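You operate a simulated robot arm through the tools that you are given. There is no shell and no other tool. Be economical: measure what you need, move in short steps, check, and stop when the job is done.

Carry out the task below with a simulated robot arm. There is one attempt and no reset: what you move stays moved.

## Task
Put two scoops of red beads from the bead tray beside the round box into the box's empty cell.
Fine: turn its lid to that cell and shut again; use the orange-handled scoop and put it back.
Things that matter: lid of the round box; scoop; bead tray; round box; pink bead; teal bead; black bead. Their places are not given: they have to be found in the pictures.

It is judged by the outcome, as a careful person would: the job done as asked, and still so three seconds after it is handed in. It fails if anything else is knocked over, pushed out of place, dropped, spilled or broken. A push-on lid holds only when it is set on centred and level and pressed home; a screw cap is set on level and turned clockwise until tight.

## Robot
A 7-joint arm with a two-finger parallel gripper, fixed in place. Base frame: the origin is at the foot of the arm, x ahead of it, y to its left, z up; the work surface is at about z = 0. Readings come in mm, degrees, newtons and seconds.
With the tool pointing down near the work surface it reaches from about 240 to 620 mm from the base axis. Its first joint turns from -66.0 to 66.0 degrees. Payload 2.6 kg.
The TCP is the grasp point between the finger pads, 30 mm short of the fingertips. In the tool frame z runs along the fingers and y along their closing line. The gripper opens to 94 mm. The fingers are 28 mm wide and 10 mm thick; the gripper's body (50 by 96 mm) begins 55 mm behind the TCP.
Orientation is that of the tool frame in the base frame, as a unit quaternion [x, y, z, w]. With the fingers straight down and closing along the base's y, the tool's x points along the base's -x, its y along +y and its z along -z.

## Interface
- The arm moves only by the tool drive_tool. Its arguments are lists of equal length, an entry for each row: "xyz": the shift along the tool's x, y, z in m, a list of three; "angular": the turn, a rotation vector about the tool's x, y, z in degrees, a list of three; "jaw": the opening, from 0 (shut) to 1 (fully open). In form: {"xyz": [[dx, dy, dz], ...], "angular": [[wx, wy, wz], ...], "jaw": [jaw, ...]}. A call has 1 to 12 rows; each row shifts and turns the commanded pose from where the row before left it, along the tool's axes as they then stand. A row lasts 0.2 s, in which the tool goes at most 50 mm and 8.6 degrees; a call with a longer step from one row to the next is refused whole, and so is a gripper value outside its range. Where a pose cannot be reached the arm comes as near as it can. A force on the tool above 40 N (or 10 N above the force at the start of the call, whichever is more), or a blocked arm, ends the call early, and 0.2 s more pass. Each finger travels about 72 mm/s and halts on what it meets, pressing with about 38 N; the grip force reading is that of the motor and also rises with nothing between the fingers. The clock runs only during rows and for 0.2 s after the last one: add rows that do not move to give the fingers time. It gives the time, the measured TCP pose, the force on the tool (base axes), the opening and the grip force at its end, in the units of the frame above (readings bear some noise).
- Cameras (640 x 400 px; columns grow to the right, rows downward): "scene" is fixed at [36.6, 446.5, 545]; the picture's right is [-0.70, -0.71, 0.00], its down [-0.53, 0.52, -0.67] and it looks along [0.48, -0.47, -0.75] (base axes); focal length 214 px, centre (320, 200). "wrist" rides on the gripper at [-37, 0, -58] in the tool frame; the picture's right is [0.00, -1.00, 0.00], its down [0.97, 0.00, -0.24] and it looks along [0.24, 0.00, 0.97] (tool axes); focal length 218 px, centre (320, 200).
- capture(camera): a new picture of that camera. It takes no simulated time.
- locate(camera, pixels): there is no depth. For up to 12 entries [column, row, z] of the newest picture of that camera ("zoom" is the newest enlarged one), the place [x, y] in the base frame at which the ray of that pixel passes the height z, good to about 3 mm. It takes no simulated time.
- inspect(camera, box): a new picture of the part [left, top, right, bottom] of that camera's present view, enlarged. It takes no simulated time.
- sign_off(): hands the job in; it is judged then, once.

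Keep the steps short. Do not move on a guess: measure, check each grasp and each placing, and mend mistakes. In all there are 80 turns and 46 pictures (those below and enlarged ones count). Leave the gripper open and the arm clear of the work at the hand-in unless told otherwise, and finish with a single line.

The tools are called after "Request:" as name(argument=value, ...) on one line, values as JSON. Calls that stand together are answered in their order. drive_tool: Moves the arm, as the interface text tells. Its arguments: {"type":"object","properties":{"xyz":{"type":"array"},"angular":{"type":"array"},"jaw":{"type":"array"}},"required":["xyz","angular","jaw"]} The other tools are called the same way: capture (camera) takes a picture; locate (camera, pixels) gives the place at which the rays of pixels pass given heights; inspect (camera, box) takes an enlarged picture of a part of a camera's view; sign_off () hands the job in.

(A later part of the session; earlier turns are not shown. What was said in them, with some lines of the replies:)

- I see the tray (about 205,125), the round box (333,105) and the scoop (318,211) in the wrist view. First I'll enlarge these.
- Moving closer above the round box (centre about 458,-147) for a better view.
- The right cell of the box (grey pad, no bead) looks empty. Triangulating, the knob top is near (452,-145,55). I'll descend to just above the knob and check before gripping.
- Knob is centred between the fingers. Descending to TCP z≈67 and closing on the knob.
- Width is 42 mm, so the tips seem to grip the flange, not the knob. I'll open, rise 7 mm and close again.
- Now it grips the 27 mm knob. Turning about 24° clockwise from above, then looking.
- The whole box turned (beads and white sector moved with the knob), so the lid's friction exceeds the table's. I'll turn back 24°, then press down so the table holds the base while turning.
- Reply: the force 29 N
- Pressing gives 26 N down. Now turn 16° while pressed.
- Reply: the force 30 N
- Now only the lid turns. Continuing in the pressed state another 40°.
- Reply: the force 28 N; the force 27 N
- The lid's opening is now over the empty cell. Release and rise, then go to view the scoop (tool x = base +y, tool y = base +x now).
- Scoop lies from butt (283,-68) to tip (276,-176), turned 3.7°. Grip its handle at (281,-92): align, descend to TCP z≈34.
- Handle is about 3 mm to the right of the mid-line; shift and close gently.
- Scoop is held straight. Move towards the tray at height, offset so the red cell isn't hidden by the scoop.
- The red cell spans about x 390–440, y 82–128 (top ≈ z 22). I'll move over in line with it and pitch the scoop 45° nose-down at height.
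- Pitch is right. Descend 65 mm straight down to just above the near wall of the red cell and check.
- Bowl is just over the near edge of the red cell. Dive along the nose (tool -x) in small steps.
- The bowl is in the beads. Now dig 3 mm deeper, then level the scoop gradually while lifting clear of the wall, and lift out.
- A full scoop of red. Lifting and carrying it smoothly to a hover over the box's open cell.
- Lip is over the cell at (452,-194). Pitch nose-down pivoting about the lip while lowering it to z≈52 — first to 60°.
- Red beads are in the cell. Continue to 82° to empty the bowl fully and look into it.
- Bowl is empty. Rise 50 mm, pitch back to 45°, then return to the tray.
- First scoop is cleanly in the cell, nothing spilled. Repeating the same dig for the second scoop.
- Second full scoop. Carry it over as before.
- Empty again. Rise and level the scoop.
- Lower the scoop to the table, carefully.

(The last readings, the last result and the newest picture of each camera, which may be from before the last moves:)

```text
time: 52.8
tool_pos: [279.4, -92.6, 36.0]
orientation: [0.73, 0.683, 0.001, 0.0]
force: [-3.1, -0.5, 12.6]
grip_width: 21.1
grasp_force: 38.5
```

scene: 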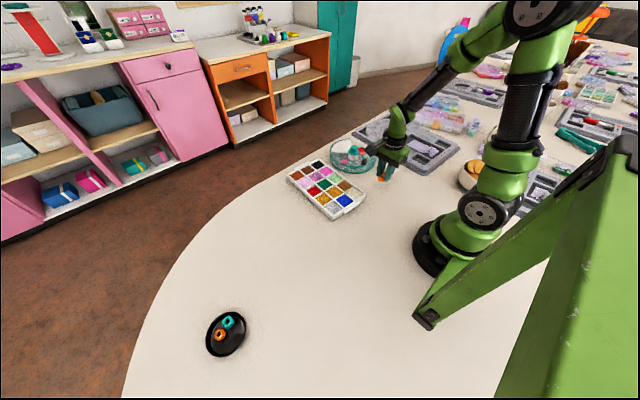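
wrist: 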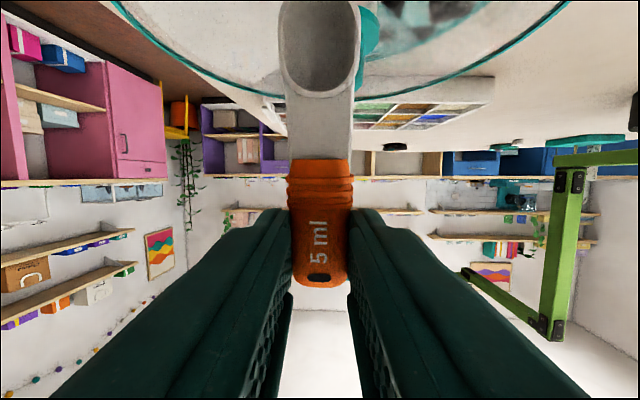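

Contact (12.6 N): the scoop is on the table. Open and rise.

Request:
drive_tool(xyz=[[0, 0, -0.0005], [0, 0, 0], [0, 0, 0], [0, 0, 0], [0, 0, -0.03], [0, 0, -0.04], [0, 0, -0.04], [0, 0, -0.03], [0, 0, 0]], angular=[[0, 0, 0], [0, 0, 0], [0, 0, 0], [0, 0, 0], [0, 0, 0], [0, 0, 0], [0, 0, 0], [0, 0, 0], [0, 0, 0]], jaw=[0.15, 0.35, 0.5, 0.7, 0.7, 0.7, 0.7, 0.7, 0.7])

Request:
capture(camera="wrist")

```text
time: 54.8
tool_pos: [278.6, -90.6, 176.3]
orientation: [0.73, 0.684, -0.001, 0.0]
force: [0.1, -0.2, -0.6]
grip_width: 66.1
grasp_force: 0.0
```

```text
8 pictures are left
```

wrist: 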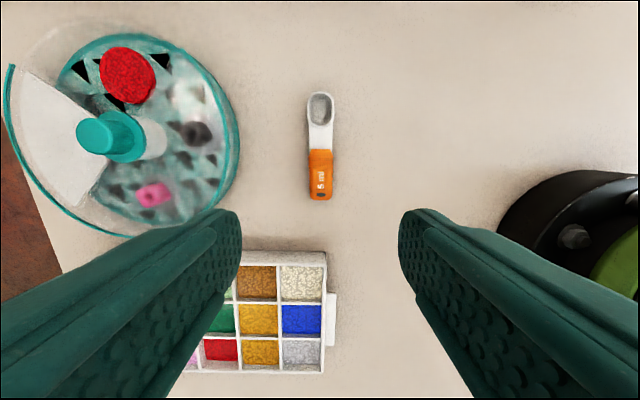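

Scoop is back in place, lying flat. Now to the knob at (452,-147) to shut the lid.

Request:
drive_tool(xyz=[[-0.0089, 0.0352, 0], [-0.0089, 0.0352, 0], [-0.0089, 0.0352, 0], [-0.0089, 0.0352, 0], [-0.0089, 0.0352, 0], [0, 0, 0.035], [0, 0, 0.03], [0, 0, 0]], angular=[[0, 0, 0], [0, 0, 0], [0, 0, 0], [0, 0, 0], [0, 0, 0], [0, 0, 0], [0, 0, 0], [0, 0, 0]], jaw=[0.7, 0.7, 0.7, 0.7, 0.7, 0.7, 0.7, 0.7])

Request:
capture(camera="wrist")

```text
time: 56.6
tool_pos: [453.5, -148.6, 110.7]
orientation: [0.73, 0.684, 0.0, 0.0]
force: [0.5, -0.2, 0.1]
grip_width: 65.9
grasp_force: 0.0
```

```text
7 pictures are left
```

wrist: 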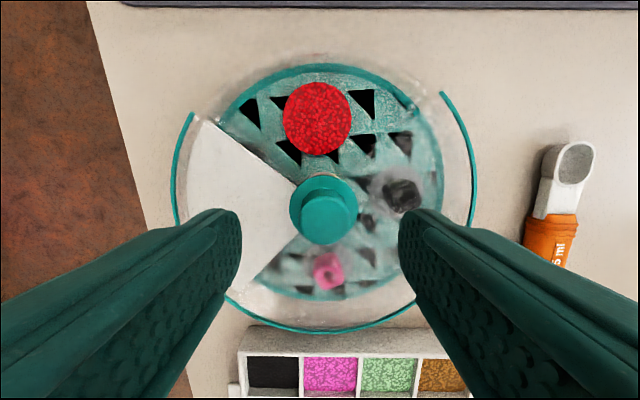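

Knob is ~3–4 mm right of the mid-line; shift, descend to z≈75 and close.

Request:
drive_tool(xyz=[[0.001, -0.003, 0.015], [0, 0, 0.0205], [0, 0, 0], [0, 0, 0], [0, 0, 0], [0, 0, 0], [0, 0, 0]], angular=[[0, 0, 0], [0, 0, 0], [0, 0, 0], [0, 0, 0], [0, 0, 0], [0, 0, 0], [0, 0, 0]], jaw=[0.7, 0.7, 0.7, 0.5, 0.3, 0.2, 0.2])

```text
time: 58.2
tool_pos: [449.0, -146.4, 76.1]
orientation: [0.73, 0.683, 0.0, 0.0]
force: [4.5, 0.5, 0.2]
grip_width: 26.7
grasp_force: 37.8
```

Gripped at 26.7 mm. Press down ~3 mm and read.

Request:
drive_tool(xyz=[[0, 0.001, 0.001], [0, 0, 0.001], [0, 0, 0.001], [0, 0, 0]], angular=[[0, 0, 0], [0, 0, 0], [0, 0, 0], [0, 0, 0]], jaw=[0.2, 0.2, 0.2, 0.2])

```text
time: 59.2
tool_pos: [449.9, -147.9, 73.2]
orientation: [0.73, 0.683, 0.0, -0.002]
force: [-19.3, 5.6, 29.1]
grip_width: 26.6
grasp_force: 37.6
```

Pressing at 29 N with some side force; ease sideways 1 mm, then turn back 40°.

Request:
drive_tool(xyz=[[0, -0.001, 0], [0, 0, 0], [0, 0, 0], [0, 0, 0], [0, 0, 0], [0, 0, 0], [0, 0, 0]], angular=[[0, 0, 0], [0, 0, -8], [0, 0, -8], [0, 0, -8], [0, 0, -8], [0, 0, -8], [0, 0, 0]], jaw=[0.2, 0.2, 0.2, 0.2, 0.2, 0.2, 0.2])

Request:
capture(camera="wrist")

```text
time: 60.8
tool_pos: [449.6, -146.6, 73.1]
orientation: [0.45, 0.893, 0.001, 0.001]
force: [10.0, -0.1, 6.3]
grip_width: 26.6
grasp_force: 38.1
```

```text
6 pictures are left
```

wrist: 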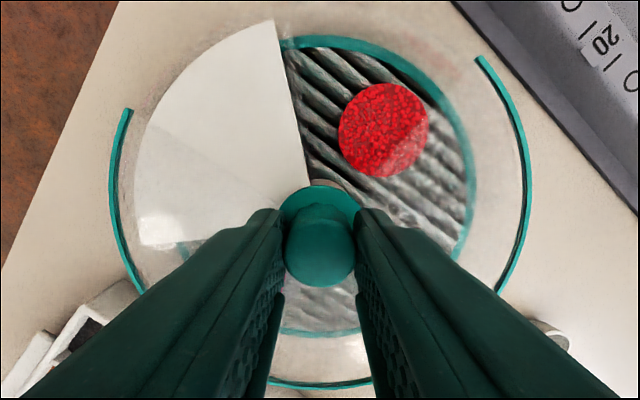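

Lid is turning over the base; press force dropped to 6 N, so press 2 mm more and check.

Request:
drive_tool(xyz=[[-0.0004, 0.0005, 0.001], [0, 0, 0.001], [0, 0, 0]], angular=[[0, 0, 0], [0, 0, 0], [0, 0, 0]], jaw=[0.2, 0.2, 0.2])

```text
time: 61.6
tool_pos: [449.9, -146.8, 72.8]
orientation: [0.452, 0.892, 0.001, 0.001]
force: [-4.7, 2.7, 29.8]
grip_width: 27.2
grasp_force: 37.8
```

Request:
drive_tool(xyz=[[0, 0, 0], [0, 0, 0], [0, 0, 0], [0, 0, 0], [0, 0, 0]], angular=[[0, 0, -8], [0, 0, -8], [0, 0, -8], [0, 0, -8], [0, 0, 0]], jaw=[0.2, 0.2, 0.2, 0.2, 0.2])

Request:
capture(camera="wrist")

```text
time: 62.8
tool_pos: [450.8, -146.5, 71.9]
orientation: [0.187, 0.982, 0.001, 0.002]
force: [3.4, 4.1, 24.1]
grip_width: 26.8
grasp_force: 37.9
```

```text
5 pictures are left
```

wrist: 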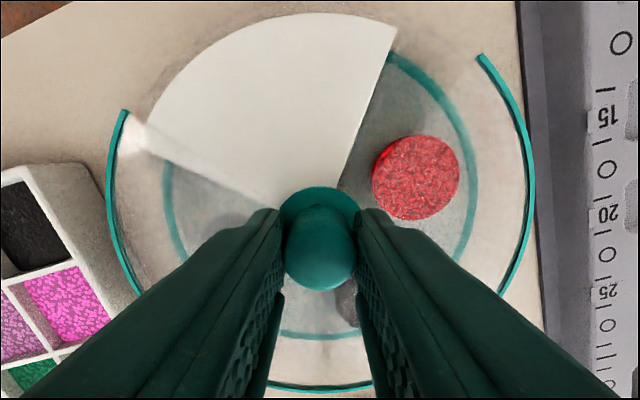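

About 17° remain. Turn two more 8° steps and look.

Request:
drive_tool(xyz=[[0, 0, 0], [0, 0, 0], [0, 0, 0]], angular=[[0, 0, -8], [0, 0, -8], [0, 0, 0]], jaw=[0.2, 0.2, 0.2])

Request:
inspect(camera="wrist", box=[80, 0, 560, 300])

```text
time: 63.6
tool_pos: [451.6, -147.2, 71.1]
orientation: [0.049, 0.999, 0.001, 0.001]
force: [6.7, 7.6, 20.9]
grip_width: 26.9
grasp_force: 37.2
```

```text
1.33 times, centred on (320, 150) of wrist
```

zoom: 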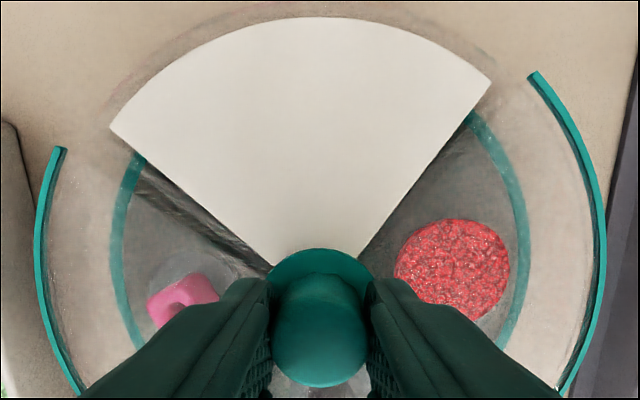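

By unprojecting the edges, the lid is ~2° past the aligned position; turn back 2°, then release and rise straight up.

Request:
drive_tool(xyz=[[0, 0, 0], [0, 0, 0], [0, 0, -0.003], [0, 0, 0], [0, 0, 0], [0, 0, 0], [0, 0, -0.03], [0, 0, -0.04], [0, 0, -0.03], [0, 0, 0]], angular=[[0, 0, 2], [0, 0, 0], [0, 0, 0], [0, 0, 0], [0, 0, 0], [0, 0, 0], [0, 0, 0], [0, 0, 0], [0, 0, 0], [0, 0, 0]], jaw=[0.2, 0.2, 0.2, 0.5, 0.7, 0.7, 0.7, 0.7, 0.7, 0.7])

Request:
inspect(camera="wrist", box=[210, 90, 430, 310])

```text
time: 65.8
tool_pos: [449.7, -149.2, 174.7]
orientation: [0.068, 0.998, 0.0, 0.0]
force: [0.0, 0.3, 0.0]
grip_width: 65.9
grasp_force: 0.0
```

```text
1.82 times, centred on (320, 200) of wrist
```

zoom: 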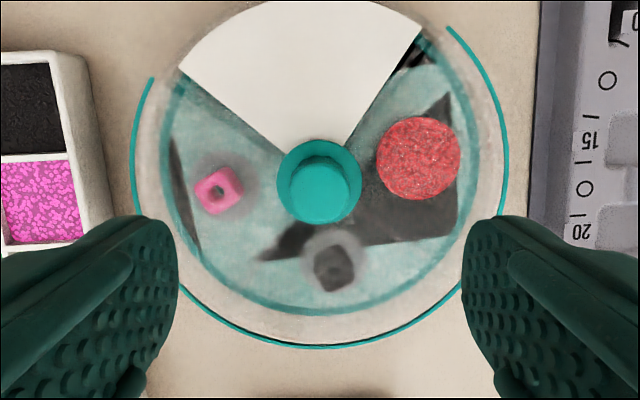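

Lid opening and the white blank now agree within ~0.3°: shut. Withdraw up and open, then a last check.

Request:
drive_tool(xyz=[[0, 0, -0.04], [0, 0, -0.04], [0.03, 0, -0.03], [0.035, 0, -0.03], [0.03, 0, -0.02], [0, 0, 0], [0, 0, 0]], angular=[[0, 0, 0], [0, 0, 0], [0, 0, 0], [0, 0, 0], [0, 0, 0], [0, 0, 0], [0, 0, 0]], jaw=[0.8, 1, 1, 1, 1, 1, 1])

Request:
capture(camera="wrist")

Request:
inspect(camera="scene", box=[280, 120, 420, 225])

```text
time: 67.4
tool_pos: [354.1, -133.3, 334.1]
orientation: [0.066, 0.998, 0.0, 0.0]
force: [0.5, 0.5, 0.8]
grip_width: 94.1
grasp_force: 0.1
```

```text
2 pictures are left
```

wrist: 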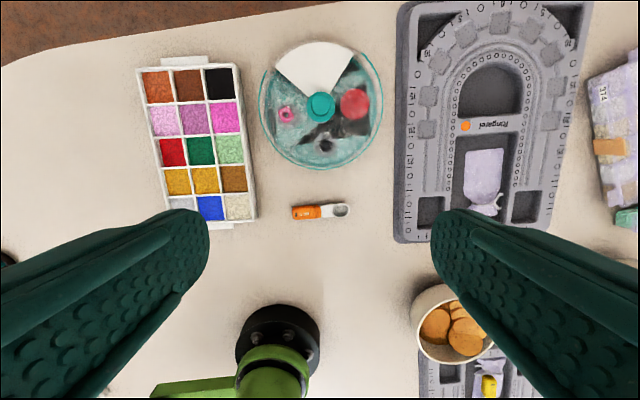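

```text
3.81 times, centred on (350, 172) of scene
```

zoom: 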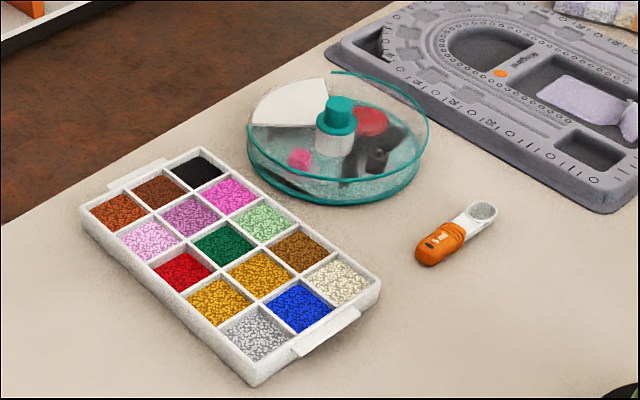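

Everything is in order: red beads in the cell, lid shut, scoop back, nothing spilled. Handing in.

Request:
sign_off()

```text
The job is handed in.
```

Two scoops of red beads are in the round box's empty cell, the lid is turned shut, the orange-handled scoop is back where it lay, and the last pictures show nothing spilled or knocked over.
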